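You operate a simulated robot arm through the tools that you are given. There is no shell and no other tool. Be economical: measure what you need, move in short steps, check, and stop when the job is done.

You run a simulated robot arm. Do the job below in one go: nothing can be reset, and whatever is moved stays where it is left.

JOB
Cool the two bottles in the grey crate at the louvre and stand them in the rings.
Fine: push the grey crate along, cool lever open till the green lamp shows, then closed; each bottle in the ring of its colour, neither touched while hot. Set down upright: teal bottle, violet bottle.

The check looks at the end state, three seconds after you hand in, the way a careful person would. Anything else that was tipped, shoved, dropped, spilled or broken makes it a failure.

ROBOT AND FRAMES
A 7-joint arm with a two-finger parallel gripper, fixed in place. Base frame: the origin is at the foot of the arm, x ahead of it, y to its left, z up. Readings come in m, degrees, newtons and seconds.
Its first joint turns from -132.0 to 132.0 degrees. Payload 3.91 kg.
The TCP is the grasp point between the finger pads, 0.03 m short of the fingertips. In the tool frame z runs along the fingers and y along their closing line. Largest opening 0.11 m; finger width 0.02, thickness 0.01; the body of the gripper, 0.048 by 0.112 m, starts 0.055 m behind the TCP.
Orientation is that of the tool frame in the base frame, as [roll, pitch, yaw] about the fixed x, y, z axes, in that order (R = Rz(yaw) Ry(pitch) Rx(roll)). With the fingers straight down and closing along the base's y, the tool's x points along the base's -x, its y along +y and its z along -z.

CONTROLS
- The arm moves only by the tool servo_tool. Its argument "plan" is a list of rows, each an object (a shift or turn left out is 0, a gripper value left out holds the last) with "offset": the shift along the tool's x, y, z in units of 20 mm (1.0 is 20 mm), a list of three; "turn": the turn, a rotation vector about the tool's x, y, z in units of 8 degrees (1.0 is 8 degrees), a list of three. In form: [{"offset": [dx, dy, dz], "turn": [rx, ry, rz]}, ...]. A call has 1 to 12 rows; each row shifts and turns the commanded pose from where the row before left it, along the tool's axes as they then stand. "grip" is the opening, from 0 (shut) to 1 (fully open), set as the call begins (left out, the last holds). A call with a number of a shift or a turn outside -1 to 1 is refused whole. Each row takes 0.2 s and may step no farther than 0.05 m and 8.6 degrees from the row before; otherwise, or with a gripper value out of range, the whole call is refused. Where a pose cannot be reached the arm comes as near as it can. A force on the tool above 50 N (or 10 N above the force at the start of the call, whichever is more), or a blocked arm, ends the call early, and 0.2 s more pass. Each finger travels about 0.108 m/s and halts on what it meets, pressing with about 32 N; the grip force reading is that of the motor and also rises with nothing between the fingers. The clock runs only during rows and for 0.2 s after the last one: add rows that do not move to give the fingers time. The reply holds the time, the measured pose of the TCP, the force on the tool along the base axes, the opening and the grip force, in the units named above and with some noise, with the torque about the TCP (base axes, N m) and any sound that the robot's microphone picked up.
- Cameras (640 x 400 px; columns grow to the right, rows downward): "scene" is fixed at [0.0491, -0.4994, 1.3488]; the picture's right is [0.52, -0.85, 0.00], its down [-0.34, -0.21, -0.92] and it looks along [0.78, 0.47, -0.40] (base axes); focal length 344 px, centre (320, 200). "wrist" rides on the gripper at [0.072, 0.017, -0.103] in the tool frame; the picture's right is [-0.23, 0.97, 0.00], its down [-0.76, -0.18, -0.62] and it looks along [-0.61, -0.14, 0.78] (tool axes); focal length 222 px, centre (320, 200).
- snapshot(camera): a new picture of that camera. The clock stands still meanwhile.
- measure_at(camera, pixels): for up to 12 pixels [column, row] of the newest picture of that camera ("zoom" is the newest enlarged one), the place [x, y, z] in the base frame of the surface seen there, good to about 0.002 m. The clock stands still meanwhile.
- inspect(camera, box): a new picture of the part [left, top, right, bottom] of that camera's present view, enlarged. The clock stands still meanwhile.
- finish_job(): hands the job in; it is judged then, once.

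Go step by step. Measure first, check grasps and placings, and put right what went wrong. The budget is 80 turns and 46 pictures, counting those below and the enlarged ones. Unless the task says otherwise, let go and move clear before handing in, and close with one line.

The tools are called after "Call:" as a command line: name --argument value ..., lists and objects as JSON in quotes. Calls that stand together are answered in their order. servo_tool: Moves the arm, as the interface text tells. Its arguments: {"type":"object","properties":{"plan":{"type":"array","items":{"type":"object","properties":{"offset":{"type":"array","items":{"type":"number"}},"turn":{"type":"array","items":{"type":"number"}}}}},"grip":{"type":"number"}},"required":["plan"]} The other tools are called the same way: snapshot (camera) takes a picture; measure_at (camera, pixels) gives the place of the surface under pixels of a picture; inspect (camera, box) takes an enlarged picture of a part of a camera's view; finish_job () hands the job in.

At the start:

```text
t: 0.0
tool_pos: [0.6514, 0.1332, 1.1849]
ee_rot: [-179.9, -0.1, 179.9]
force: [0.1, 0.3, 0.2]
torque: [-0.01, 0.0, 0.01]
finger_gap: 0.1102
finger_force: 0.1
```

scene: 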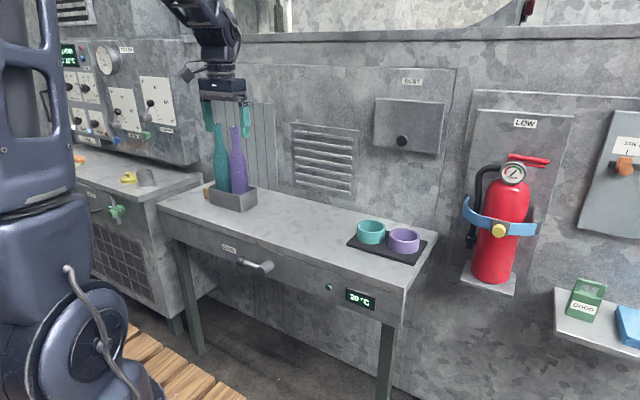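
wrist: 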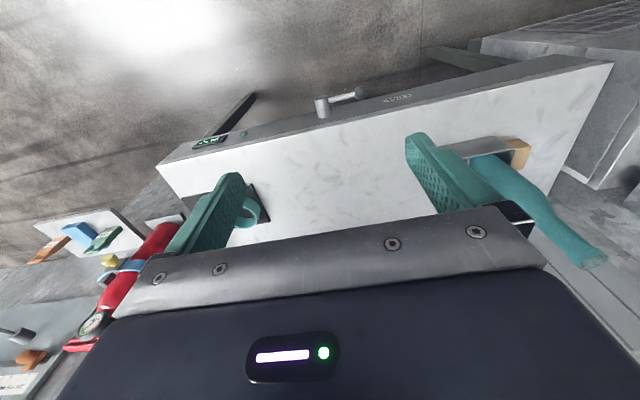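

The scene shows the crate with bottles at about (232,170), the louvre at (325,158), rings at (370,232) and (404,240), and a lever on the table front at (260,265). I'll zoom in and measure.

Call:
inspect --camera "scene" --box '[150, 90, 450, 320]'

Call:
measure_at --camera "scene" --pixels '[[222, 127], [237, 130], [233, 200], [257, 190], [212, 192], [255, 206], [293, 124], [355, 197], [371, 238], [404, 246], [262, 265], [345, 298]]'

```text
1.74 times, centred on (300, 205) of scene
```

zoom: 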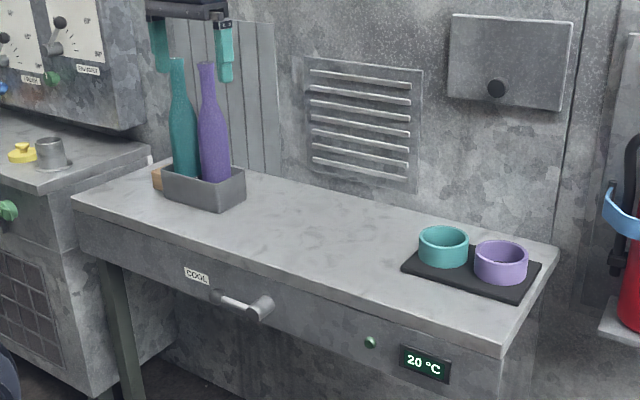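

```text
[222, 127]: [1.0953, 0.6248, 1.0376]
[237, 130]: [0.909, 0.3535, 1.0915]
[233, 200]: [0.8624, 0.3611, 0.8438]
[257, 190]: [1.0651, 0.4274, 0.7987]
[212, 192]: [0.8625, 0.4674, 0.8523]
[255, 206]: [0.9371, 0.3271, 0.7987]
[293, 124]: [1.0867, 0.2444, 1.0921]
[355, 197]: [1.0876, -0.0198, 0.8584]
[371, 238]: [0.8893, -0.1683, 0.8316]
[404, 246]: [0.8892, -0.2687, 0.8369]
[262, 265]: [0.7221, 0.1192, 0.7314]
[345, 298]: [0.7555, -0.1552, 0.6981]
```

The zoom shows a tan object at the crate's far-left end (157,178) and a lamp at (370,342) beside a 20 °C display. I'll look closer at the crate, lever and rings.

Call:
inspect --camera "scene" --box '[190, 110, 280, 220]'

Call:
measure_at --camera "zoom" --pixels '[[320, 200]]'

Call:
inspect --camera "scene" --box '[210, 230, 400, 330]'

```text
3.64 times, centred on (235, 165) of scene
```

zoom: 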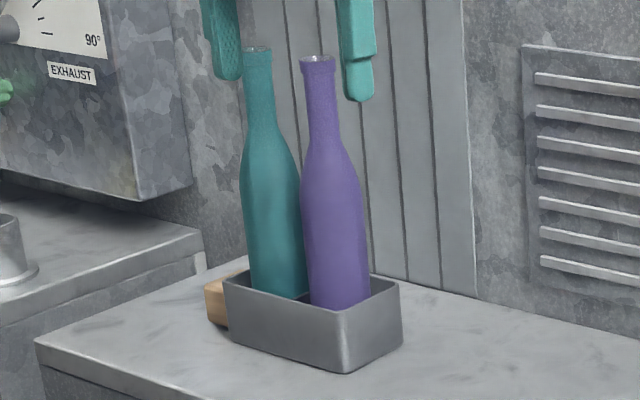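

```text
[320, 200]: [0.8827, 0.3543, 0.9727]
```

```text
3.37 times, centred on (305, 280) of scene
```

zoom: 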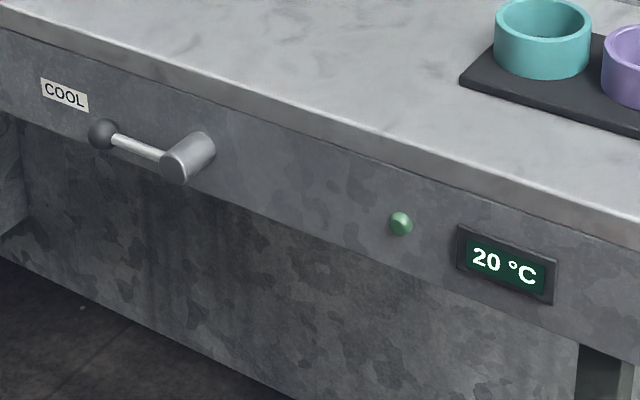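

The lever's hub is at (185,158) with its knob at (103,133); the crate has a wooden handle on its +y end. I'll measure both in detail.

Call:
measure_at --camera "zoom" --pixels '[[103, 133], [120, 142], [155, 153], [178, 168], [207, 145], [185, 155], [400, 222], [385, 235], [170, 200], [60, 95], [250, 130]]'

Call:
inspect --camera "scene" --box '[190, 110, 280, 220]'

```text
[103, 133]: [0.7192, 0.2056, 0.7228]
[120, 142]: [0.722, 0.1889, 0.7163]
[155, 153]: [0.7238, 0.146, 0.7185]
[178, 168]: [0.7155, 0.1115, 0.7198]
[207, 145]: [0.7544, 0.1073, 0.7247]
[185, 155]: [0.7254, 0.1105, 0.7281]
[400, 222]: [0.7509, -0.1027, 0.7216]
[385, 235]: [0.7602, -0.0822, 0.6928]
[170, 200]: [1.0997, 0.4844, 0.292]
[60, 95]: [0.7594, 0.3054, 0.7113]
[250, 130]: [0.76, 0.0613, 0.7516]
```

```text
3.64 times, centred on (235, 165) of scene
```

zoom: 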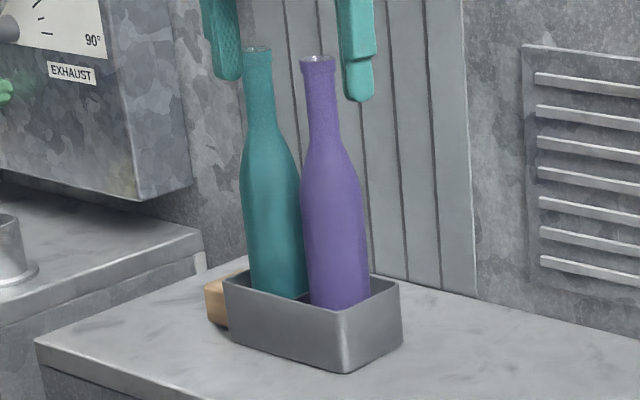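

Call:
measure_at --camera "zoom" --pixels '[[345, 315], [398, 290], [229, 284], [347, 365], [234, 340], [400, 338], [213, 300], [240, 270], [318, 65], [257, 55], [340, 230], [265, 230]]'

Call:
inspect --camera "scene" --box '[330, 200, 450, 280]'

```text
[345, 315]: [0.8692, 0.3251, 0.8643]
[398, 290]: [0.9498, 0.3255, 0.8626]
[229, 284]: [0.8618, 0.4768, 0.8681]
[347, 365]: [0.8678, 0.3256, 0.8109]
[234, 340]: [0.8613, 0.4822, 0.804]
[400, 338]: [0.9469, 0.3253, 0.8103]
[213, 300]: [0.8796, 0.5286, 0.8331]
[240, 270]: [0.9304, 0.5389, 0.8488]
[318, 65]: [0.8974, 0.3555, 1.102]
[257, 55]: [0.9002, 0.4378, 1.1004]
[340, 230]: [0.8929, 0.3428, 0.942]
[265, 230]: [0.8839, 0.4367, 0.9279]
```

```text
5.00 times, centred on (390, 240) of scene
```

zoom: 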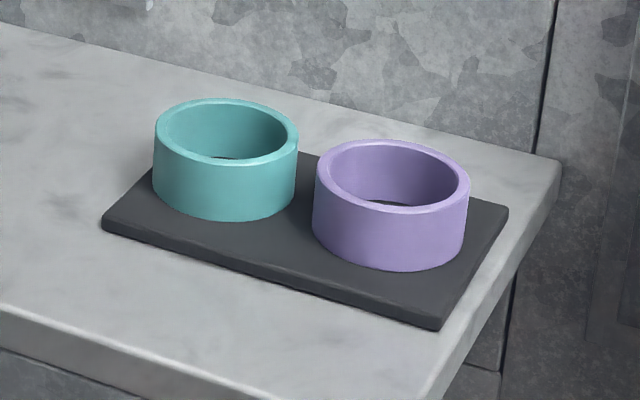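

Call:
measure_at --camera "zoom" --pixels '[[157, 130], [297, 138], [226, 101], [226, 160], [317, 172], [467, 180], [392, 141], [390, 211], [394, 202], [230, 156], [110, 222], [500, 215]]'

```text
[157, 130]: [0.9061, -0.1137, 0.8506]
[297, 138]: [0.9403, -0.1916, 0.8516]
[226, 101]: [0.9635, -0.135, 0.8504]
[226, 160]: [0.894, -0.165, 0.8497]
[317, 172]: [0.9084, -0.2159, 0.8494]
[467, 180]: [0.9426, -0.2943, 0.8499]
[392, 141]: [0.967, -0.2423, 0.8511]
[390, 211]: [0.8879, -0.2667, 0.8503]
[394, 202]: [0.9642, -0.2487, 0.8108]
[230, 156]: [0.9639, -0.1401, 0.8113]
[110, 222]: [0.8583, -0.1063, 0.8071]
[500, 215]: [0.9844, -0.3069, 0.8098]
```

Crate spans x 0.861–0.953, y 0.325–0.482, handle end about y 0.54. Before approaching I'll measure the table's left edge and the neighbouring cabinet for clearance.

Call:
measure_at --camera "scene" --pixels '[[160, 205], [203, 178], [160, 198], [190, 160], [147, 176], [130, 178], [205, 184], [208, 196], [207, 190], [212, 198], [170, 212]]'

Call:
inspect --camera "scene" --box '[195, 170, 245, 215]'

```text
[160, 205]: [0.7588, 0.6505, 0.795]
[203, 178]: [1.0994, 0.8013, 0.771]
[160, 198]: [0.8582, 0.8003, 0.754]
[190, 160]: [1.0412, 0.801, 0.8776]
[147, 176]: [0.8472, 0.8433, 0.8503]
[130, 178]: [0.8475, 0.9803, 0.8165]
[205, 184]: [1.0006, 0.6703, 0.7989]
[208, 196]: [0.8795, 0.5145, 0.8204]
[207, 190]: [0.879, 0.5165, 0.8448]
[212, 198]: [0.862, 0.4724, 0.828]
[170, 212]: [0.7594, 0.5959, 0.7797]
```

```text
8.89 times, centred on (220, 192) of scene
```

zoom: 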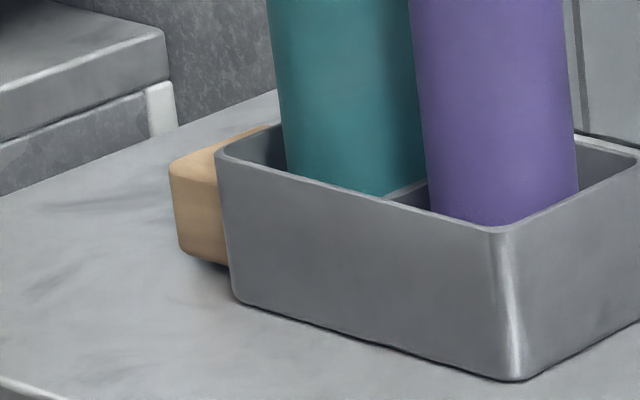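

Call:
measure_at --camera "zoom" --pixels '[[172, 172], [175, 210], [180, 240], [222, 250], [205, 200], [200, 150], [245, 132], [180, 162], [395, 190], [340, 330]]'

```text
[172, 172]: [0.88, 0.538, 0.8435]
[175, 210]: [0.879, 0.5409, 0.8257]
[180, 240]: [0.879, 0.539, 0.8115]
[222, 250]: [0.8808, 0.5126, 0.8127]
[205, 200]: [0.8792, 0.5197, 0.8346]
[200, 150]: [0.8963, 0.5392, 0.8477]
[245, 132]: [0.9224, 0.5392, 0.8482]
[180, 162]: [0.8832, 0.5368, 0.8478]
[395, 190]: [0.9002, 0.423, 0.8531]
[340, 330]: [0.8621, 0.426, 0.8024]
```

The handle occupies x 0.879–0.935, y 0.482–0.541, z 0.811–0.848. I'll shut the gripper, tilt it 45° outward and move left, in front of the table, before reaching behind the handle.

Call:
servo_tool --grip 0 --plan '[{"offset": [0, 1, 0], "turn": [0, -1, 0]}, {"offset": [0, 1, 0], "turn": [0, -1, 0]}, {"offset": [0, 1, 0], "turn": [0, -1, 0]}, {"offset": [0, 1, 0], "turn": [0, -1, 0]}, {"offset": [0, 1, 0], "turn": [0, -1, 0]}, {"offset": [0, 1, 0], "turn": [0, -0.625, 0]}, {"offset": [0, 1, 0]}, {"offset": [0, 1, 0]}, {"offset": [0, 1, 0]}, {"offset": [0, 1, 0]}, {"offset": [0, 1, 0]}, {"offset": [0, 1, 0]}]'

Call:
servo_tool --plan '[{"offset": [0, 1, 0]}, {"offset": [0, 1, 0]}, {"offset": [0, 1, 0]}, {"offset": [0, 1, 0]}, {"offset": [0, 1, 0]}, {"offset": [0, 1, 0]}, {"offset": [0, 1, 0]}, {"offset": [0, 1, 0]}, {"offset": [0, 1, 0]}, {"offset": [0, 1, 0]}, {"offset": [0, 1, 0]}]'

```text
t: 2.6
tool_pos: [0.6499, 0.3732, 1.1854]
ee_rot: [179.9, 44.9, -179.9]
force: [0.4, -0.2, 0.4]
torque: [0.04, -0.01, 0.02]
finger_gap: 0.0002
finger_force: 32.2
```

```text
t: 5.0
tool_pos: [0.652, 0.5938, 1.1866]
ee_rot: [179.9, 45.0, 179.9]
force: [0.1, -0.6, 0.2]
torque: [0.04, 0.02, 0.03]
finger_gap: 0.0001
finger_force: 32.5
```

The tool reached y 0.594 with a 45° tilt. Now I'll reach forward and down along the tool axis toward the space behind the handle.

Call:
servo_tool --plan '[{"offset": [0.17, 0, 1]}, {"offset": [0.17, 0, 1]}, {"offset": [0.17, 0, 1]}, {"offset": [0.17, 0, 1]}, {"offset": [0.17, 0, 1]}, {"offset": [0.17, 0, 1]}, {"offset": [0.17, 0, 1]}, {"offset": [0.17, 0, 1]}, {"offset": [0.17, 0, 1]}]'

Call:
servo_tool --plan '[{"offset": [0.17, 0, 1]}, {"offset": [0.17, 0, 1]}, {"offset": [0.17, 0, 1]}, {"offset": [0.17, 0, 1]}, {"offset": [0.17, 0, 1]}, {"offset": [0.17, 0, 1]}, {"offset": [0.17, 0, 1]}, {"offset": [0.17, 0, 1]}, {"offset": [0.17, 0, 1]}]'

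Call:
snapshot --camera "scene"

```text
t: 7.0
tool_pos: [0.7574, 0.593, 1.0377]
ee_rot: [-179.9, 45.0, 180.0]
force: [-0.9, -0.2, -0.1]
torque: [0.01, 0.01, 0.03]
finger_gap: 0.0
finger_force: 32.1
```

```text
t: 9.0
tool_pos: [0.864, 0.5917, 0.8864]
ee_rot: [-180.0, 45.0, 180.0]
force: [-0.8, -0.3, 0.3]
torque: [-0.02, 0.04, -0.02]
finger_gap: 0.0
finger_force: 32.2
```

```text
37 pictures are left
```

scene: 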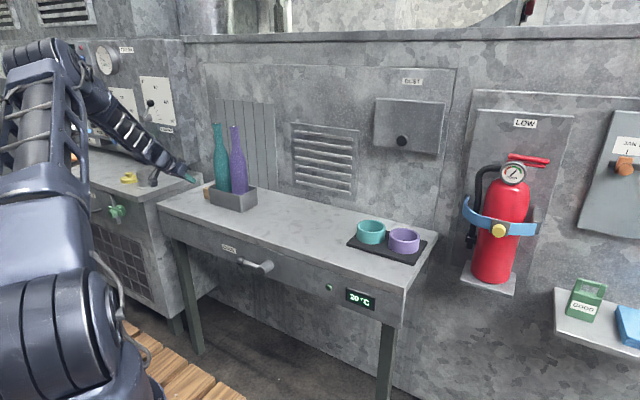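

The arm is left of the crate and clear. I'll finish lowering to about (0.905, 0.592, 0.832), then move up to the handle.

Call:
servo_tool --plan '[{"offset": [0.12, 0, 0.84]}, {"offset": [0.12, 0, 0.84]}, {"offset": [0.12, 0, 0.84]}, {"offset": [0.12, 0, 0.84]}, {"offset": [0, -0.5, 0]}, {"offset": [0, -0.5, 0]}, {"offset": [0, 0, 0]}]'

Call:
inspect --camera "scene" --box '[160, 120, 280, 220]'

```text
t: 10.6
tool_pos: [0.9053, 0.5729, 0.8342]
ee_rot: [-179.9, 45.0, 179.9]
force: [1.0, 0.9, 0.0]
torque: [0.02, 0.01, 0.01]
finger_gap: 0.0001
finger_force: 31.9
```

```text
4.00 times, centred on (220, 170) of scene
```

zoom: 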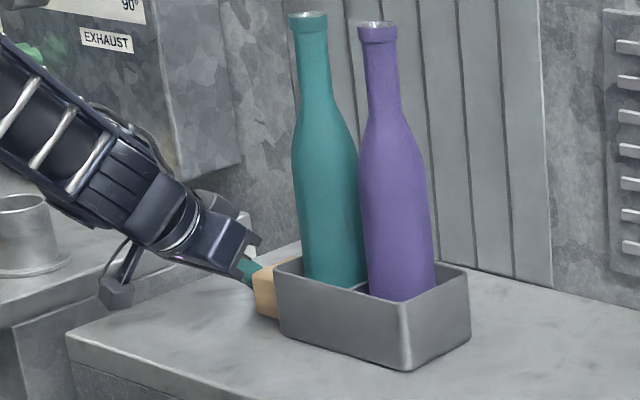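

The fingers are at the handle's end, level with it. I'll push gently in −y with small steps and check.

Call:
servo_tool --plan '[{"offset": [0, -0.25, 0]}, {"offset": [0, -0.25, 0]}, {"offset": [0, -0.25, 0]}, {"offset": [0, -0.2, 0]}, {"offset": [0, -0.2, 0]}, {"offset": [0, -0.2, 0]}, {"offset": [0, -0.2, 0]}, {"offset": [0, -0.2, 0]}, {"offset": [0, -0.2, 0]}, {"offset": [0, -0.2, 0]}, {"offset": [0, -0.2, 0]}, {"offset": [0, -0.2, 0]}]'

Call:
inspect --camera "scene" --box '[160, 120, 280, 220]'

```text
t: 13.2
tool_pos: [0.9044, 0.5212, 0.8335]
ee_rot: [180.0, 45.0, 179.9]
force: [0.9, 4.8, -1.3]
torque: [-0.01, 0.02, 0.01]
finger_gap: 0.0
finger_force: 31.8
```

```text
4.00 times, centred on (220, 170) of scene
```

zoom: 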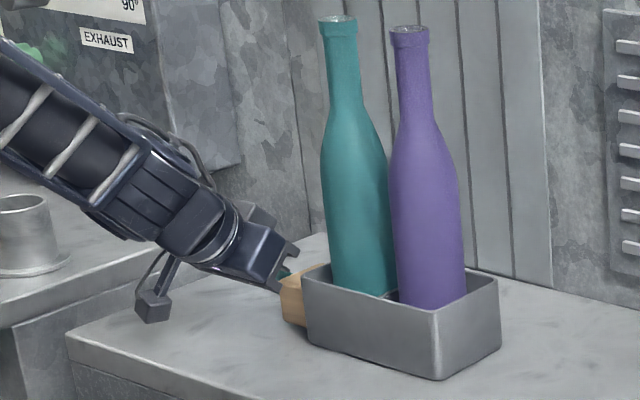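

The crate slid straight (4.8 N). I'll keep pushing at moderate speed.

Call:
servo_tool --plan '[{"offset": [0, -0.2, 0]}, {"offset": [0, -0.3, 0]}, {"offset": [0, -0.4, 0]}, {"offset": [0, -0.4, 0]}, {"offset": [0, -0.4, 0]}, {"offset": [0, -0.4, 0]}, {"offset": [0, -0.4, 0]}, {"offset": [0, -0.4, 0]}, {"offset": [0, -0.4, 0]}, {"offset": [0, -0.4, 0]}, {"offset": [0, -0.3, 0]}, {"offset": [0, -0.2, 0]}]'

Call:
inspect --camera "scene" --box '[190, 110, 370, 240]'

```text
t: 15.8
tool_pos: [0.9034, 0.4391, 0.8348]
ee_rot: [180.0, 45.0, -180.0]
force: [0.7, 5.8, 3.0]
torque: [-0.08, 0.01, 0.04]
finger_gap: 0.0
finger_force: 32.7
```

```text
3.08 times, centred on (280, 175) of scene
```

zoom: 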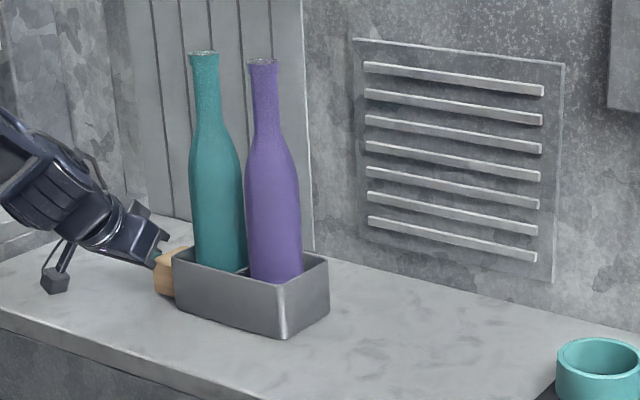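

Still straight and upright. Two more pushes of about 0.09 m each to centre it at y≈0.112.

Call:
servo_tool --plan '[{"offset": [0, -0.2, 0]}, {"offset": [0, -0.3, 0]}, {"offset": [0, -0.4, 0]}, {"offset": [0, -0.45, 0]}, {"offset": [0, -0.45, 0]}, {"offset": [0, -0.45, 0]}, {"offset": [0, -0.45, 0]}, {"offset": [0, -0.45, 0]}, {"offset": [0, -0.4, 0]}, {"offset": [0, -0.4, 0]}, {"offset": [0, -0.3, 0]}, {"offset": [0, -0.2, 0]}]'

Call:
servo_tool --plan '[{"offset": [0, -0.2, 0]}, {"offset": [0, -0.3, 0]}, {"offset": [0, -0.4, 0]}, {"offset": [0, -0.45, 0]}, {"offset": [0, -0.45, 0]}, {"offset": [0, -0.45, 0]}, {"offset": [0, -0.45, 0]}, {"offset": [0, -0.45, 0]}, {"offset": [0, -0.4, 0]}, {"offset": [0, -0.4, 0]}, {"offset": [0, -0.3, 0]}, {"offset": [0, -0.2, 0]}]'

Call:
snapshot --camera "scene"

```text
t: 18.4
tool_pos: [0.9065, 0.3488, 0.832]
ee_rot: [179.9, 45.1, -180.0]
force: [-0.2, 4.5, -0.1]
torque: [-0.05, -0.01, 0.01]
finger_gap: 0.0002
finger_force: 32.0
```

```text
t: 21.0
tool_pos: [0.9042, 0.2597, 0.8322]
ee_rot: [-179.9, 45.0, 179.9]
force: [0.1, 3.7, 0.9]
torque: [-0.05, 0.0, 0.01]
finger_gap: 0.0
finger_force: 31.6
```

```text
33 pictures are left
```

scene: 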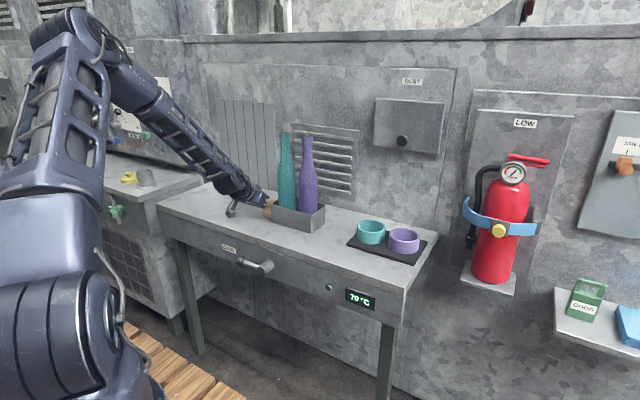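

The display now appears to read 70 °C, so the crate is sensed at the louvre. I'll back away from the handle and retract along the tool axis.

Call:
servo_tool --plan '[{"offset": [0, 0.6, 0]}, {"offset": [0, 0.6, 0]}, {"offset": [0, 0, -1]}, {"offset": [0, 0, -1]}, {"offset": [0, 0, -1]}, {"offset": [0, 0, -1]}, {"offset": [0, 0, -1]}, {"offset": [0, 0, -1]}, {"offset": [0, 0, -1]}, {"offset": [0, 0, -1]}, {"offset": [0, 0, -1]}, {"offset": [0, 0, -1]}]'

Call:
servo_tool --grip 0.6 --plan '[{"offset": [0, 0, -1]}, {"offset": [0, 0, -1]}, {"offset": [0, 0, -1]}, {"offset": [0, 0, -1]}, {"offset": [0, 0, -1]}, {"offset": [0, 0, -1]}, {"turn": [0, -1, 0]}, {"turn": [0, -1, 0]}, {"turn": [0, -1, 0]}, {"turn": [0, -1, 0]}, {"turn": [0, -1, 0]}, {"turn": [0, -0.625, 0]}]'

Call:
inspect --camera "scene" --box '[210, 110, 450, 320]'

```text
t: 23.6
tool_pos: [0.7636, 0.2846, 0.9734]
ee_rot: [180.0, 44.9, 179.9]
force: [0.2, 0.1, 0.0]
torque: [-0.04, -0.01, -0.03]
finger_gap: 0.0
finger_force: 31.6
```

```text
t: 26.2
tool_pos: [0.6786, 0.285, 1.0591]
ee_rot: [-2.9, 89.9, -2.9]
force: [0.1, 0.3, -0.6]
torque: [0.03, -0.01, 0.03]
finger_gap: 0.0661
finger_force: 0.0
```

```text
1.90 times, centred on (330, 215) of scene
```

zoom: 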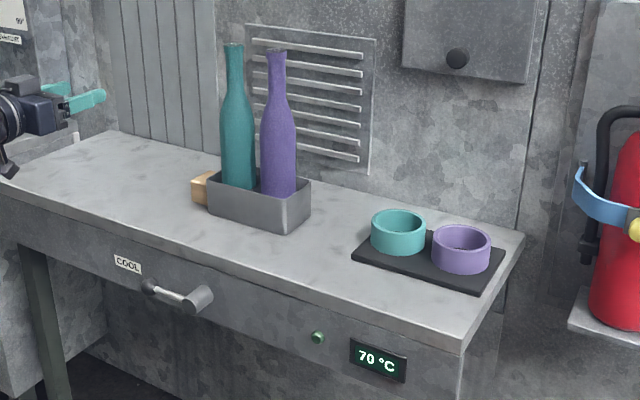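

The display reads 70 °C and the crate sits before the louvre. I'll roll the gripper 90° so the fingers close vertically, then lower to the lever knob's height, staying in front of it.

Call:
servo_tool --plan '[{"turn": [0, 0, 1]}, {"turn": [0, 0, 1]}, {"turn": [0, 0, 1]}, {"turn": [0, 0, 1]}, {"turn": [0, 0, 1]}, {"turn": [0, 0, 1]}, {"turn": [0, 0, 1]}, {"turn": [0, 0, 1]}, {"turn": [0, 0, 1]}, {"turn": [0, 0, 1]}, {"turn": [0, 0, 1]}, {"turn": [0, 0, 0.25]}]'

Call:
servo_tool --plan '[{"offset": [-0.33, -1, -0.1]}, {"offset": [-0.33, -1, -0.1]}, {"offset": [-0.33, -1, -0.1]}, {"offset": [-0.33, -1, -0.1]}, {"offset": [-0.33, -1, -0.1]}, {"offset": [-0.33, -1, -0.1]}, {"offset": [-0.33, -1, -0.1]}, {"offset": [-0.33, -1, -0.1]}, {"offset": [-0.33, -1, -0.1]}, {"offset": [-0.33, -1, -0.1]}]'

Call:
servo_tool --plan '[{"offset": [-0.1, -1, 0]}, {"offset": [-0.1, -1, 0]}, {"offset": [-0.1, -1, 0]}, {"offset": [-0.1, -1, 0]}, {"offset": [-0.1, -1, 0]}, {"offset": [-0.1, -1, 0]}, {"offset": [-0.1, -0.8, 0]}, {}]'

Call:
inspect --camera "scene" --box '[170, 200, 370, 330]'

```text
t: 28.8
tool_pos: [0.6781, 0.284, 1.0598]
ee_rot: [90.0, -0.1, 90.1]
force: [0.8, 0.6, 0.7]
torque: [0.02, -0.01, -0.01]
finger_gap: 0.0661
finger_force: 0.1
```

```text
t: 31.0
tool_pos: [0.6592, 0.2183, 0.8609]
ee_rot: [90.0, 0.1, 90.0]
force: [0.0, -0.9, 0.3]
torque: [-0.01, 0.01, -0.01]
finger_gap: 0.0661
finger_force: 0.2
```

```text
t: 32.8
tool_pos: [0.6585, 0.2063, 0.7226]
ee_rot: [90.0, 0.0, 90.0]
force: [-0.6, 0.2, -0.7]
torque: [0.01, 0.01, 0.01]
finger_gap: 0.0662
finger_force: 0.1
```

```text
3.08 times, centred on (270, 265) of scene
```

zoom: 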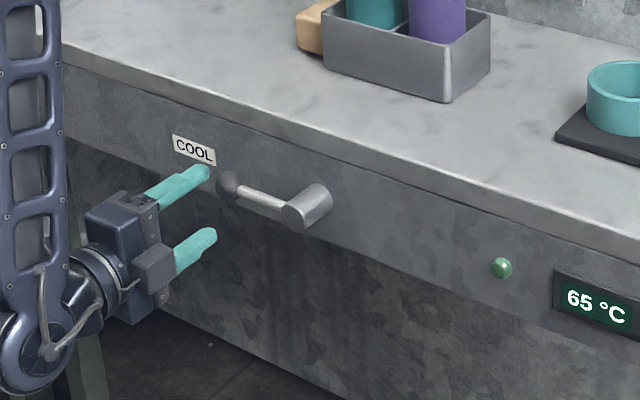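

Fingers straddle the knob's height in front of it; the display already shows 65 °C. I'll advance to x≈0.718 and grip the knob.

Call:
servo_tool --plan '[{"offset": [0, 0, 0.75]}, {"offset": [0, 0, 0.75]}, {"offset": [0, 0, 0.75]}, {"offset": [0, 0, 0.7]}, {}]'

Call:
servo_tool --grip 0 --plan '[{}, {}, {}]'

Call:
inspect --camera "scene" --box '[170, 200, 370, 330]'

```text
t: 34.0
tool_pos: [0.7168, 0.2035, 0.7241]
ee_rot: [90.0, 0.0, 89.9]
force: [0.5, 0.4, 0.5]
torque: [-0.01, -0.03, -0.02]
finger_gap: 0.0662
finger_force: 0.0
```

```text
t: 34.8
tool_pos: [0.7166, 0.2037, 0.7231]
ee_rot: [90.1, -0.1, 90.1]
force: [0.3, 1.5, -0.3]
torque: [0.0, 0.0, 0.05]
finger_gap: 0.0313
finger_force: 44.5
```

```text
3.08 times, centred on (270, 265) of scene
```

zoom: 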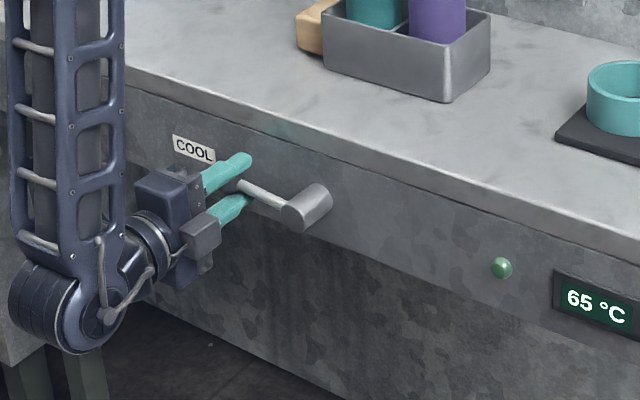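

The knob is gripped (gap 0.031 m). I'll try a small arc downward about the hub (y≈0.11) to find the opening direction.

Call:
servo_tool --plan '[{"offset": [-0.012, -0.33, 0], "turn": [0, 0, -0.5]}, {"offset": [-0.012, -0.33, 0], "turn": [0, 0, -0.5]}, {}]'

```text
t: 35.5
tool_pos: [0.7172, 0.2041, 0.7148]
ee_rot: [89.3, 7.7, 89.9]
force: [-21.6, -6.9, 30.4]
torque: [0.3, -0.42, -0.17]
finger_gap: 0.0315
finger_force: 45.2
stopped in row 3: the force on the tool passed its limit at 56 N (the readings are from after the stop); the commanded pose is now the measured one
```

Pushing down met a stop (over 50 N), so the lever opens upward. I'll return and arc up a little.

Call:
servo_tool --plan '[{"offset": [0.012, 0.25, 0], "turn": [0, 0, 0.5]}, {"offset": [0, 0.25, 0], "turn": [0, 0, 0.5]}, {"offset": [-0.01, 0.33, 0], "turn": [0, 0, 0.5]}, {"offset": [-0.012, 0.33, 0], "turn": [0, 0, 0.5]}, {}]'

```text
t: 36.6
tool_pos: [0.7171, 0.203, 0.7374]
ee_rot: [89.6, -8.4, 89.9]
force: [-11.9, -37.6, -10.8]
torque: [-0.04, 0.27, -0.55]
finger_gap: 0.0314
finger_force: 45.0
```

Call:
servo_tool --plan '[{"offset": [-0.15, 0, 0]}, {}]'

Call:
inspect --camera "scene" --box '[170, 200, 370, 330]'

```text
t: 37.2
tool_pos: [0.7175, 0.2022, 0.7367]
ee_rot: [89.4, -8.5, 90.1]
force: [-4.9, -17.6, -3.1]
torque: [-0.13, -0.02, -0.14]
finger_gap: 0.0314
finger_force: 44.8
```

```text
3.08 times, centred on (270, 265) of scene
```

zoom: 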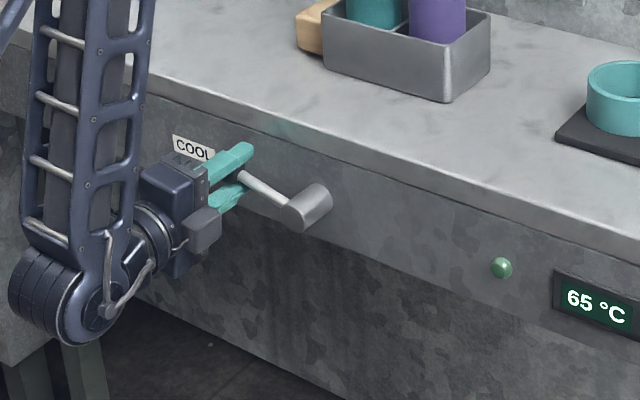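

The lever rises freely with some radial tension; I'll relax that and continue the arc upward.

Call:
servo_tool --plan '[{"offset": [-0.12, 0, 0]}, {"offset": [-0.045, 0.647, 0], "turn": [0, 0, 1]}, {"offset": [-0.045, 0.647, 0], "turn": [0, 0, 1]}, {"offset": [-0.045, 0.647, 0], "turn": [0, 0, 1]}, {"offset": [-0.045, 0.647, 0], "turn": [0, 0, 1]}, {}]'

```text
t: 38.6
tool_pos: [0.7168, 0.1761, 0.7804]
ee_rot: [89.6, -40.5, 90.2]
force: [0.9, -27.4, -31.5]
torque: [-0.07, 0.4, -0.37]
finger_gap: 0.0322
finger_force: 44.6
```

Radial pull inward of ~41 N: my arc is slightly too wide. I'll correct 6 mm inward and use a smaller radius.

Call:
servo_tool --plan '[{"offset": [-0.3, 0, 0]}, {"offset": [-0.06, 0.605, 0], "turn": [0, 0, 1]}, {"offset": [-0.06, 0.605, 0], "turn": [0, 0, 1]}, {"offset": [-0.06, 0.605, 0], "turn": [0, 0, 1]}, {}]'

Call:
inspect --camera "scene" --box '[170, 200, 370, 330]'

```text
t: 39.9
tool_pos: [0.7178, 0.1424, 0.7993]
ee_rot: [88.9, -64.6, 91.1]
force: [-5.7, -1.0, 1.2]
torque: [-0.11, 0.04, 0.01]
finger_gap: 0.0312
finger_force: 44.8
```

```text
3.08 times, centred on (270, 265) of scene
```

zoom: 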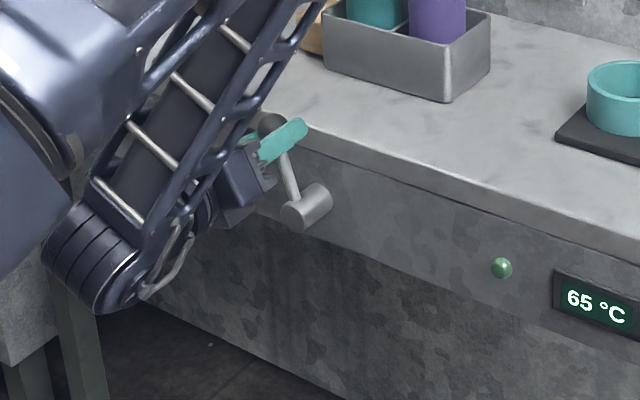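

Force near zero, lever at about 65°. I'll continue toward vertical.

Call:
servo_tool --plan '[{"offset": [-0.042, 0.605, 0], "turn": [0, 0, 1]}, {"offset": [-0.042, 0.605, 0], "turn": [0, 0, 1]}, {"offset": [-0.042, 0.605, 0], "turn": [0, 0, 1]}, {}]'

Call:
inspect --camera "scene" --box '[170, 200, 370, 330]'

```text
t: 40.9
tool_pos: [0.7174, 0.1086, 0.808]
ee_rot: [76.0, -88.4, 104.1]
force: [-1.8, 5.1, -42.0]
torque: [-0.07, 0.54, 0.1]
finger_gap: 0.0312
finger_force: 44.6
```

```text
3.08 times, centred on (270, 265) of scene
```

zoom: 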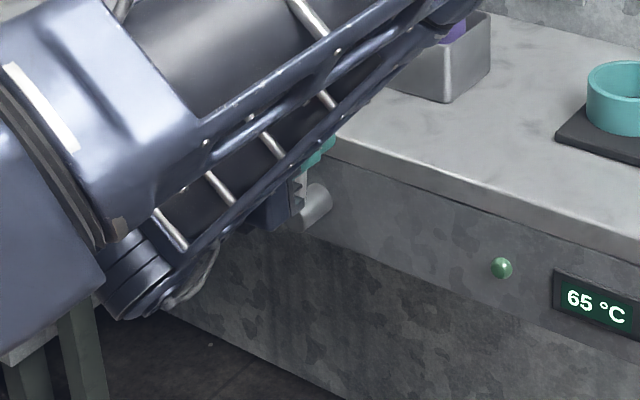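

The lever is near vertical with a radial pull of 42 N. I'll relax inward, wait a couple of seconds and see whether the display drops.

Call:
servo_tool --plan '[{"offset": [-0.28, 0, 0]}, {}, {}, {}, {}, {}, {}, {}, {}, {}, {}, {}]'

Call:
inspect --camera "scene" --box '[170, 200, 370, 330]'

```text
t: 43.5
tool_pos: [0.7173, 0.1078, 0.8033]
ee_rot: [71.3, -88.4, 108.7]
force: [20.6, -4.7, 35.9]
torque: [-0.01, -0.34, -0.09]
finger_gap: 0.0315
finger_force: 44.9
```

```text
3.08 times, centred on (270, 265) of scene
```

zoom: 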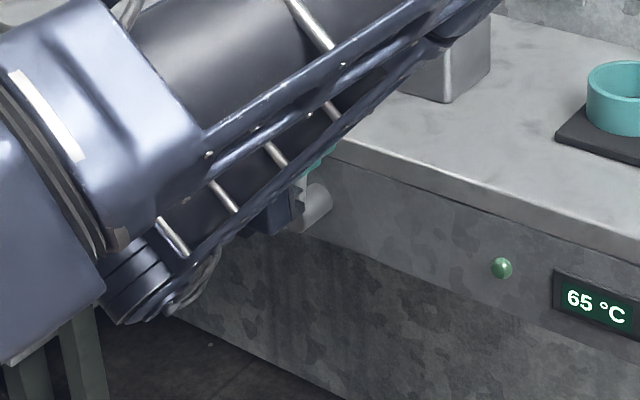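

Radial load is now compressive, so I'll ease half of it back and push a little further to find the open stop.

Call:
servo_tool --plan '[{"offset": [0.12, 0, 0]}, {"offset": [-0.02, 0.3, 0], "turn": [0, 0, 0.5]}, {"offset": [-0.02, 0.3, 0], "turn": [0, 0, 0.5]}, {}, {}, {}, {}, {}, {}, {}]'

Call:
inspect --camera "scene" --box '[170, 200, 370, 330]'

```text
t: 45.6
tool_pos: [0.7179, 0.0978, 0.8052]
ee_rot: [-86.4, -83.7, -93.6]
force: [-20.1, 8.2, -35.3]
torque: [-0.07, 0.41, 0.14]
finger_gap: 0.0312
finger_force: 45.1
```

```text
3.08 times, centred on (270, 265) of scene
```

zoom: 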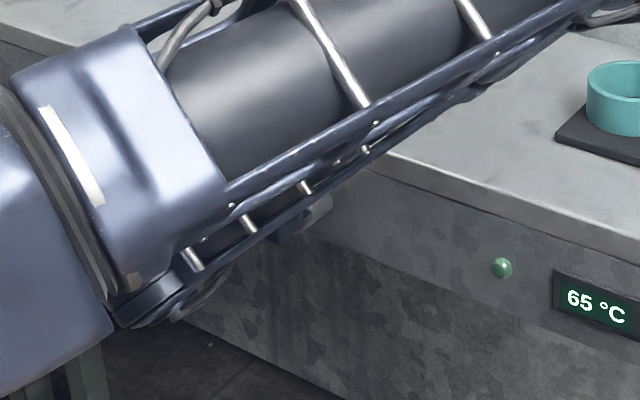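

The lever passes 90° without a stop while the display stays at 65 °C, and the elbow is swinging. I'll look at the whole scene before going on.

Call:
snapshot --camera "scene"

Call:
snapshot --camera "wrist"

```text
24 pictures are left
```

scene: 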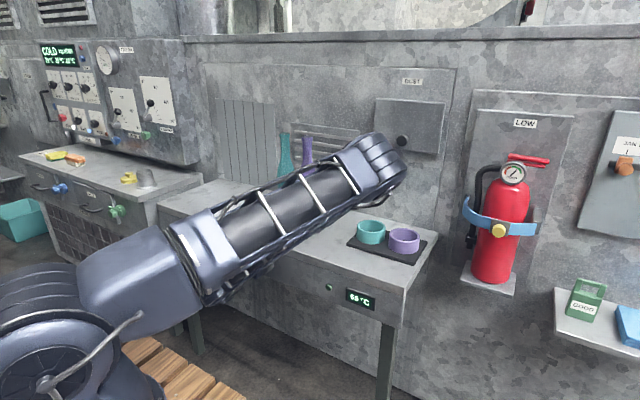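

```text
23 pictures are left
```

wrist: 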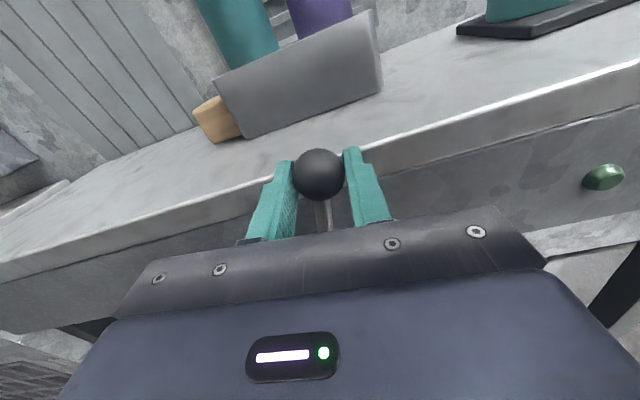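

The far-left display at (62,55) now reads "COLD …"; I'll read it and measure where the elbow (380,165) is relative to the bottles.

Call:
measure_at --camera "scene" --pixels '[[380, 165], [360, 150], [400, 170], [320, 190], [240, 225], [310, 145], [285, 145], [390, 190]]'

Call:
inspect --camera "scene" --box '[30, 30, 180, 140]'

```text
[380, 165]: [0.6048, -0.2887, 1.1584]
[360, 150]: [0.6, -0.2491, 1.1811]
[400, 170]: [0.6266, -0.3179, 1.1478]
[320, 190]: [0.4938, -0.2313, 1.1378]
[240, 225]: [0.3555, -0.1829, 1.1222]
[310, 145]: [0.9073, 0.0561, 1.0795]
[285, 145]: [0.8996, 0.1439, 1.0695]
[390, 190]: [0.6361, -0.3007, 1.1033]
```

```text
3.64 times, centred on (105, 85) of scene
```

zoom: 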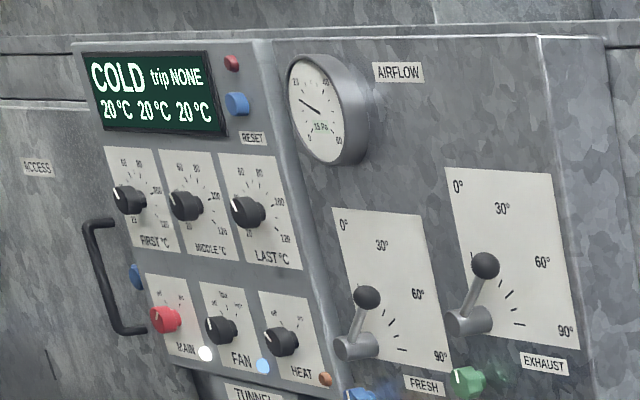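

The elbow (x≈0.6, y≈−0.3) is well away from the bottles, and the other machine is unrelated. I'll relax the radial load and wait to see whether the temperature falls with the lever up.

Call:
servo_tool --plan '[{"offset": [-0.12, 0, 0]}, {}, {}, {}, {}, {}, {}, {}, {}, {}, {}, {}]'

Call:
servo_tool --plan '[{}, {}, {}, {}, {}, {}, {}, {}, {}, {}, {}, {}]'

Call:
servo_tool --plan '[{}, {}, {}, {}, {}, {}, {}, {}, {}, {}, {}, {}]'

Call:
inspect --camera "scene" --box '[310, 260, 390, 320]'

```text
t: 48.2
tool_pos: [0.7172, 0.0966, 0.8031]
ee_rot: [-85.0, -83.6, -95.1]
force: [11.5, -11.2, 39.7]
torque: [-0.01, -0.48, -0.08]
finger_gap: 0.0314
finger_force: 45.6
```

```text
t: 50.9
tool_pos: [0.7175, 0.0962, 0.803]
ee_rot: [-85.3, -83.6, -94.5]
force: [18.3, -8.5, 32.0]
torque: [-0.02, -0.37, -0.07]
finger_gap: 0.0312
finger_force: 45.4
```

```text
t: 53.5
tool_pos: [0.7175, 0.0973, 0.803]
ee_rot: [-85.7, -83.6, -94.2]
force: [8.2, -6.5, 21.8]
torque: [-0.04, -0.29, -0.06]
finger_gap: 0.0312
finger_force: 45.3
```

```text
6.67 times, centred on (350, 290) of scene
```

zoom: 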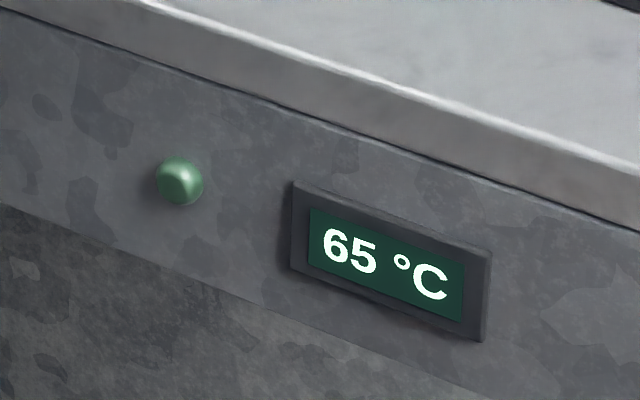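

Still 65 °C after 13 s near vertical, so either it isn't fully open or it's the wrong side. I'll release the knob, back off, unwind the wrist by 180° and check the lever.

Call:
servo_tool --grip 0.6 --plan '[{}, {}, {"offset": [0, 0, -0.75]}, {"offset": [0, 0, -0.75]}, {"offset": [0, 0, -0.75]}, {"offset": [0, 0, -0.75]}, {"turn": [0, 0, -1]}, {"turn": [0, 0, -1]}, {"turn": [0, 0, -1]}, {"turn": [0, 0, -1]}, {"turn": [0, 0, -1]}, {"turn": [0, 0, -1]}]'

Call:
servo_tool --plan '[{"turn": [0, 0, -1]}, {"turn": [0, 0, -1]}, {"turn": [0, 0, -1]}, {"turn": [0, 0, -1]}, {"turn": [0, 0, -1]}, {"turn": [0, 0, -1]}, {"turn": [0, 0, -1]}, {"turn": [0, 0, -1]}, {"turn": [0, 0, -1]}, {"turn": [0, 0, -1]}, {"turn": [0, 0, -1]}, {"turn": [0, 0, -1]}]'

Call:
servo_tool --plan '[{"turn": [0, 0, -1]}, {"turn": [0, 0, -1]}, {"turn": [0, 0, -1]}, {"turn": [0, 0, -1]}, {"turn": [0, 0, -0.5]}]'

Call:
snapshot --camera "scene"

```text
t: 56.0
tool_pos: [0.6574, 0.0961, 0.8017]
ee_rot: [89.3, -48.4, 90.6]
force: [0.3, -0.5, -0.9]
torque: [0.0, 0.01, 0.01]
finger_gap: 0.0661
finger_force: 0.1
```

```text
t: 58.6
tool_pos: [0.6577, 0.0969, 0.8017]
ee_rot: [89.3, 47.7, 89.4]
force: [-0.7, -0.7, 0.2]
torque: [0.04, -0.01, 0.02]
finger_gap: 0.0659
finger_force: 0.1
```

```text
t: 59.9
tool_pos: [0.6576, 0.0955, 0.8016]
ee_rot: [85.5, 83.6, 85.7]
force: [0.2, -0.6, 1.1]
torque: [0.01, -0.01, -0.01]
finger_gap: 0.0661
finger_force: 0.1
```

```text
20 pictures are left
```

scene: 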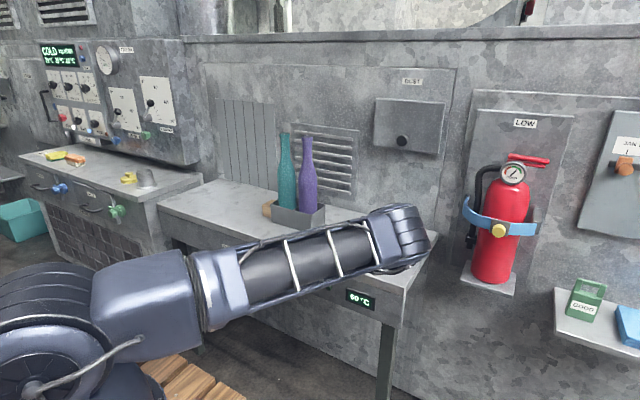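

The elbow is now lower on the right and the display seems to read 60. I'll measure the elbow and zoom on the display.

Call:
measure_at --camera "scene" --pixels '[[400, 210], [420, 225], [400, 260], [415, 245], [330, 250]]'

Call:
snapshot --camera "wrist"

Call:
inspect --camera "scene" --box '[310, 260, 390, 320]'

```text
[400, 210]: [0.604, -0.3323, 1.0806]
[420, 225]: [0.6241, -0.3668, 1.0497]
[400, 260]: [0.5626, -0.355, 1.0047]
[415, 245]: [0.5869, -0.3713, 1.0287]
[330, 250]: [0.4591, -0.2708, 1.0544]
```

```text
19 pictures are left
```

wrist: 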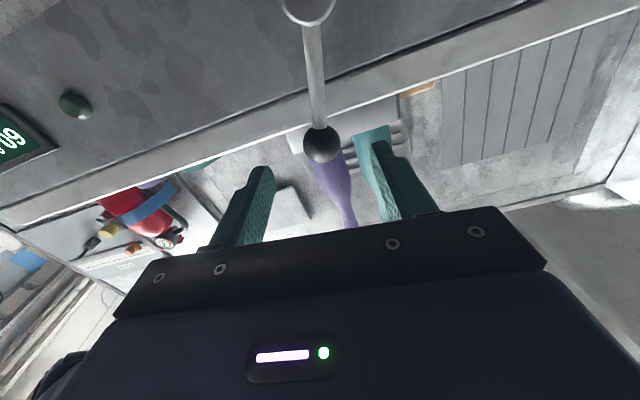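

```text
6.67 times, centred on (350, 290) of scene
```

zoom: 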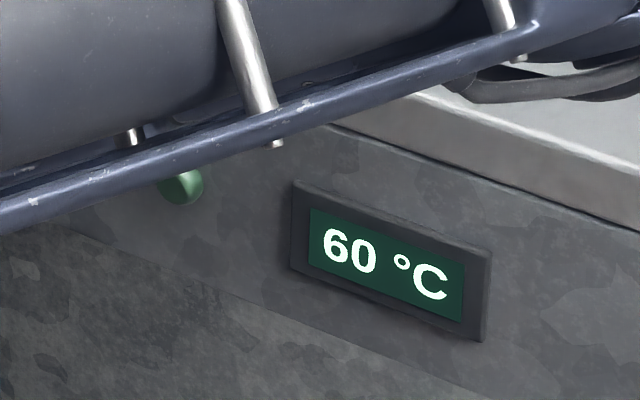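

The lever stands just past vertical and the reading is 60 °C—about 5° per 25 s, so likely just passive. I'll regrip the knob in this unwound posture and rotate further right to look for the open stop.

Call:
servo_tool --plan '[{"offset": [0, 0.05, 0.75]}, {"offset": [0, 0, 0.75]}, {"offset": [0, 0, 0.75]}, {"offset": [0, 0, 0.75]}, {}]'

Call:
servo_tool --grip 0 --plan '[{}, {}, {"offset": [0.042, -0.605, 0], "turn": [0, 0, 1]}, {"offset": [0.042, -0.605, 0], "turn": [0, 0, 1]}, {}]'

Call:
snapshot --camera "wrist"

```text
t: 61.0
tool_pos: [0.7175, 0.097, 0.8018]
ee_rot: [85.6, 83.6, 85.7]
force: [-0.3, 0.0, -0.2]
torque: [-0.01, -0.02, 0.01]
finger_gap: 0.0661
finger_force: 0.0
```

```text
t: 62.2
tool_pos: [0.716, 0.0748, 0.7942]
ee_rot: [89.2, 67.6, 89.3]
force: [1.2, 19.4, -37.3]
torque: [-0.05, 0.52, 0.27]
finger_gap: 0.0317
finger_force: 45.0
```

```text
17 pictures are left
```

wrist: 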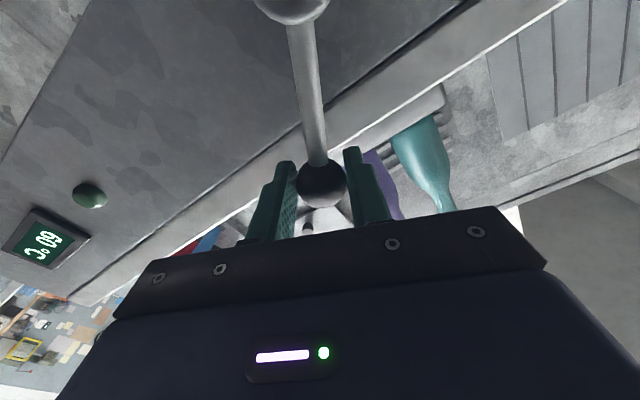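

The lever keeps turning past 112°. I'll relax the radial pull and continue rotating to the right.

Call:
servo_tool --plan '[{"offset": [0.2, 0, 0]}, {"offset": [0.06, -0.62, 0], "turn": [0, 0, 1]}, {"offset": [0.06, -0.62, 0], "turn": [0, 0, 1]}, {"offset": [0.06, -0.62, 0], "turn": [0, 0, 1]}, {}]'

```text
t: 63.5
tool_pos: [0.7166, 0.0454, 0.7704]
ee_rot: [89.5, 43.6, 89.9]
force: [-17.1, 11.0, -12.5]
torque: [-0.19, 0.15, 0.18]
finger_gap: 0.0315
finger_force: 44.3
```

Call:
servo_tool --plan '[{"offset": [0.08, -0.62, 0], "turn": [0, 0, 1]}, {"offset": [0.06, -0.62, 0], "turn": [0, 0, 1]}, {"offset": [0.06, -0.62, 0], "turn": [0, 0, 1]}, {}]'

Call:
servo_tool --plan '[{}, {}, {}, {}, {}, {}, {}, {}, {}, {}, {}, {}]'

Call:
snapshot --camera "wrist"

Call:
snapshot --camera "scene"

```text
t: 64.5
tool_pos: [0.7175, 0.0268, 0.739]
ee_rot: [89.5, 19.5, 89.9]
force: [-26.8, 30.5, -7.8]
torque: [-0.01, 0.06, 0.43]
finger_gap: 0.0315
finger_force: 45.1
```

```text
t: 67.0
tool_pos: [0.7177, 0.0288, 0.7388]
ee_rot: [89.5, 19.7, 89.8]
force: [-26.5, 22.4, -7.1]
torque: [-0.02, 0.08, 0.27]
finger_gap: 0.0312
finger_force: 44.7
```

```text
16 pictures are left
```

wrist: 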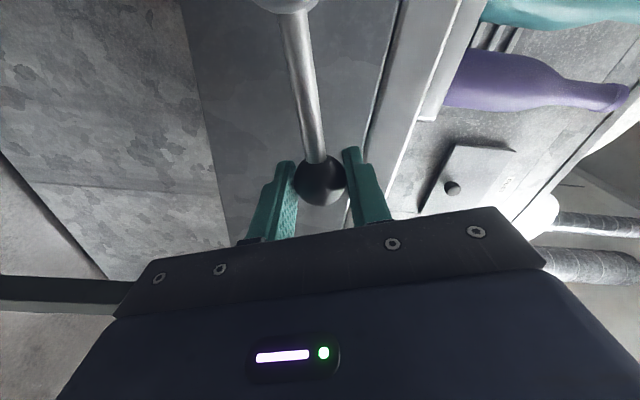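

```text
15 pictures are left
```

scene: 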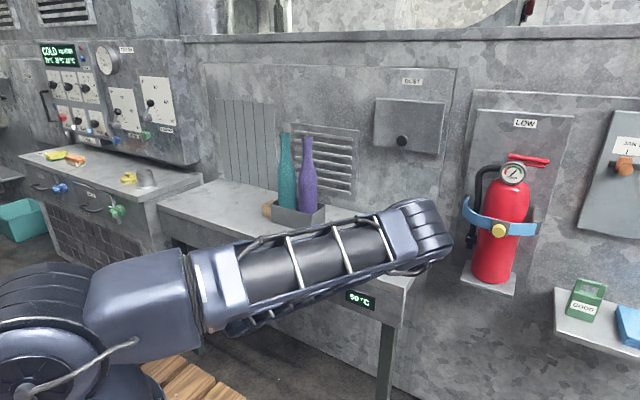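

Call:
inspect --camera "scene" --box '[335, 280, 385, 315]'

```text
11.43 times, centred on (360, 298) of scene
```

zoom: 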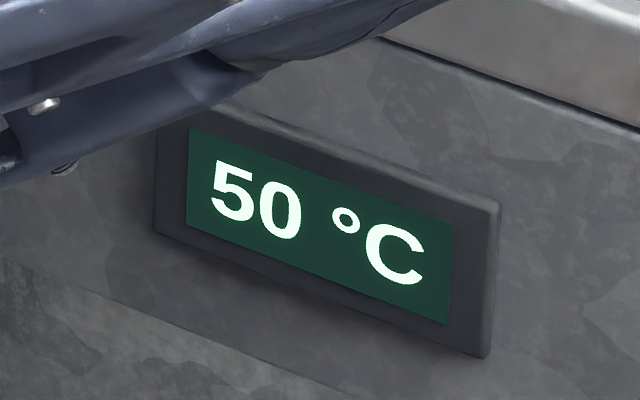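

50 °C and dropping fast, so the lever is open on this side. I'll hold and wait.

Call:
servo_tool --plan '[{"offset": [0.1, 0, 0]}, {}, {}, {}, {}, {}, {}, {}, {}, {}, {}, {}]'

Call:
servo_tool --plan '[{}, {}, {}, {}, {}, {}, {}, {}, {}, {}, {}, {}]'

Call:
inspect --camera "scene" --box '[310, 270, 385, 315]'

```text
t: 69.7
tool_pos: [0.7181, 0.0282, 0.7381]
ee_rot: [89.4, 19.5, 89.9]
force: [-0.1, -41.5, 9.1]
torque: [-0.02, -0.12, -0.5]
finger_gap: 0.0313
finger_force: 44.6
```

```text
t: 72.2
tool_pos: [0.7178, 0.0286, 0.7374]
ee_rot: [89.5, 19.6, 89.8]
force: [15.2, -33.9, 8.8]
torque: [0.03, -0.13, -0.39]
finger_gap: 0.0314
finger_force: 45.3
```

```text
8.53 times, centred on (348, 292) of scene
```

zoom: 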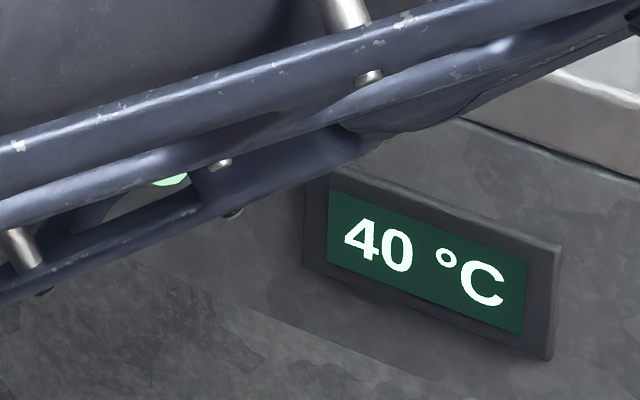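

The lamp glows bright green through the arm gap at (170,180) and the display reads 40 °C. Now I'll close the lever by reversing the arc, using a refitted centre (y 0.1145, z 0.7135, r 0.090).

Call:
servo_tool --plan '[{"offset": [-0.16, 0, 0]}, {"offset": [0.005, 0.63, 0], "turn": [0, 0, -1]}, {"offset": [0.005, 0.63, 0], "turn": [0, 0, -1]}, {"offset": [0.005, 0.63, 0], "turn": [0, 0, -1]}, {"offset": [0.005, 0.63, 0], "turn": [0, 0, -1]}, {}]'

```text
t: 73.7
tool_pos: [0.7182, 0.0525, 0.7798]
ee_rot: [89.1, 51.7, 89.2]
force: [35.4, -14.9, 15.7]
torque: [0.03, -0.21, -0.16]
finger_gap: 0.0313
finger_force: 45.3
```

Call:
servo_tool --plan '[{"offset": [-0.1, 0, 0.12]}, {"offset": [0.005, 0.63, 0], "turn": [0, 0, -1]}, {"offset": [0.005, 0.63, 0], "turn": [0, 0, -1]}, {"offset": [0.005, 0.63, 0], "turn": [0, 0, -1]}, {"offset": [0.005, 0.63, 0], "turn": [0, 0, -1]}, {}]'

```text
t: 75.0
tool_pos: [0.7182, 0.097, 0.803]
ee_rot: [84.8, 83.7, 84.8]
force: [-15.2, -4.9, 29.9]
torque: [0.15, -0.61, -0.21]
finger_gap: 0.0312
finger_force: 45.5
```

Call:
servo_tool --plan '[{"offset": [-0.15, 0, -0.05]}, {"offset": [0.005, 0.63, 0], "turn": [0, 0, -1]}, {"offset": [0.005, 0.63, 0], "turn": [0, 0, -1]}, {"offset": [0.005, 0.63, 0], "turn": [0, 0, -1]}, {"offset": [0.005, 0.63, 0], "turn": [0, 0, -1]}, {}]'

```text
t: 76.5
tool_pos: [0.7179, 0.1459, 0.8032]
ee_rot: [-88.4, 64.4, -88.5]
force: [19.5, 9.9, 22.8]
torque: [0.17, -0.61, 0.37]
finger_gap: 0.0312
finger_force: 44.9
```

The arc is proceeding well (lever about 70°). Continue toward horizontal left.

Call:
servo_tool --plan '[{"offset": [-0.12, 0, 0.05]}, {"offset": [0.005, 0.63, 0], "turn": [0, 0, -1]}, {"offset": [0.005, 0.63, 0], "turn": [0, 0, -1]}, {"offset": [0.005, 0.63, 0], "turn": [0, 0, -1]}, {"offset": [0.005, 0.63, 0], "turn": [0, 0, -1]}, {}]'

```text
t: 77.8
tool_pos: [0.7186, 0.1865, 0.7747]
ee_rot: [-89.3, 32.5, -89.5]
force: [-20.3, 29.2, 22.8]
torque: [0.02, -0.34, 0.38]
finger_gap: 0.0314
finger_force: 45.0
```

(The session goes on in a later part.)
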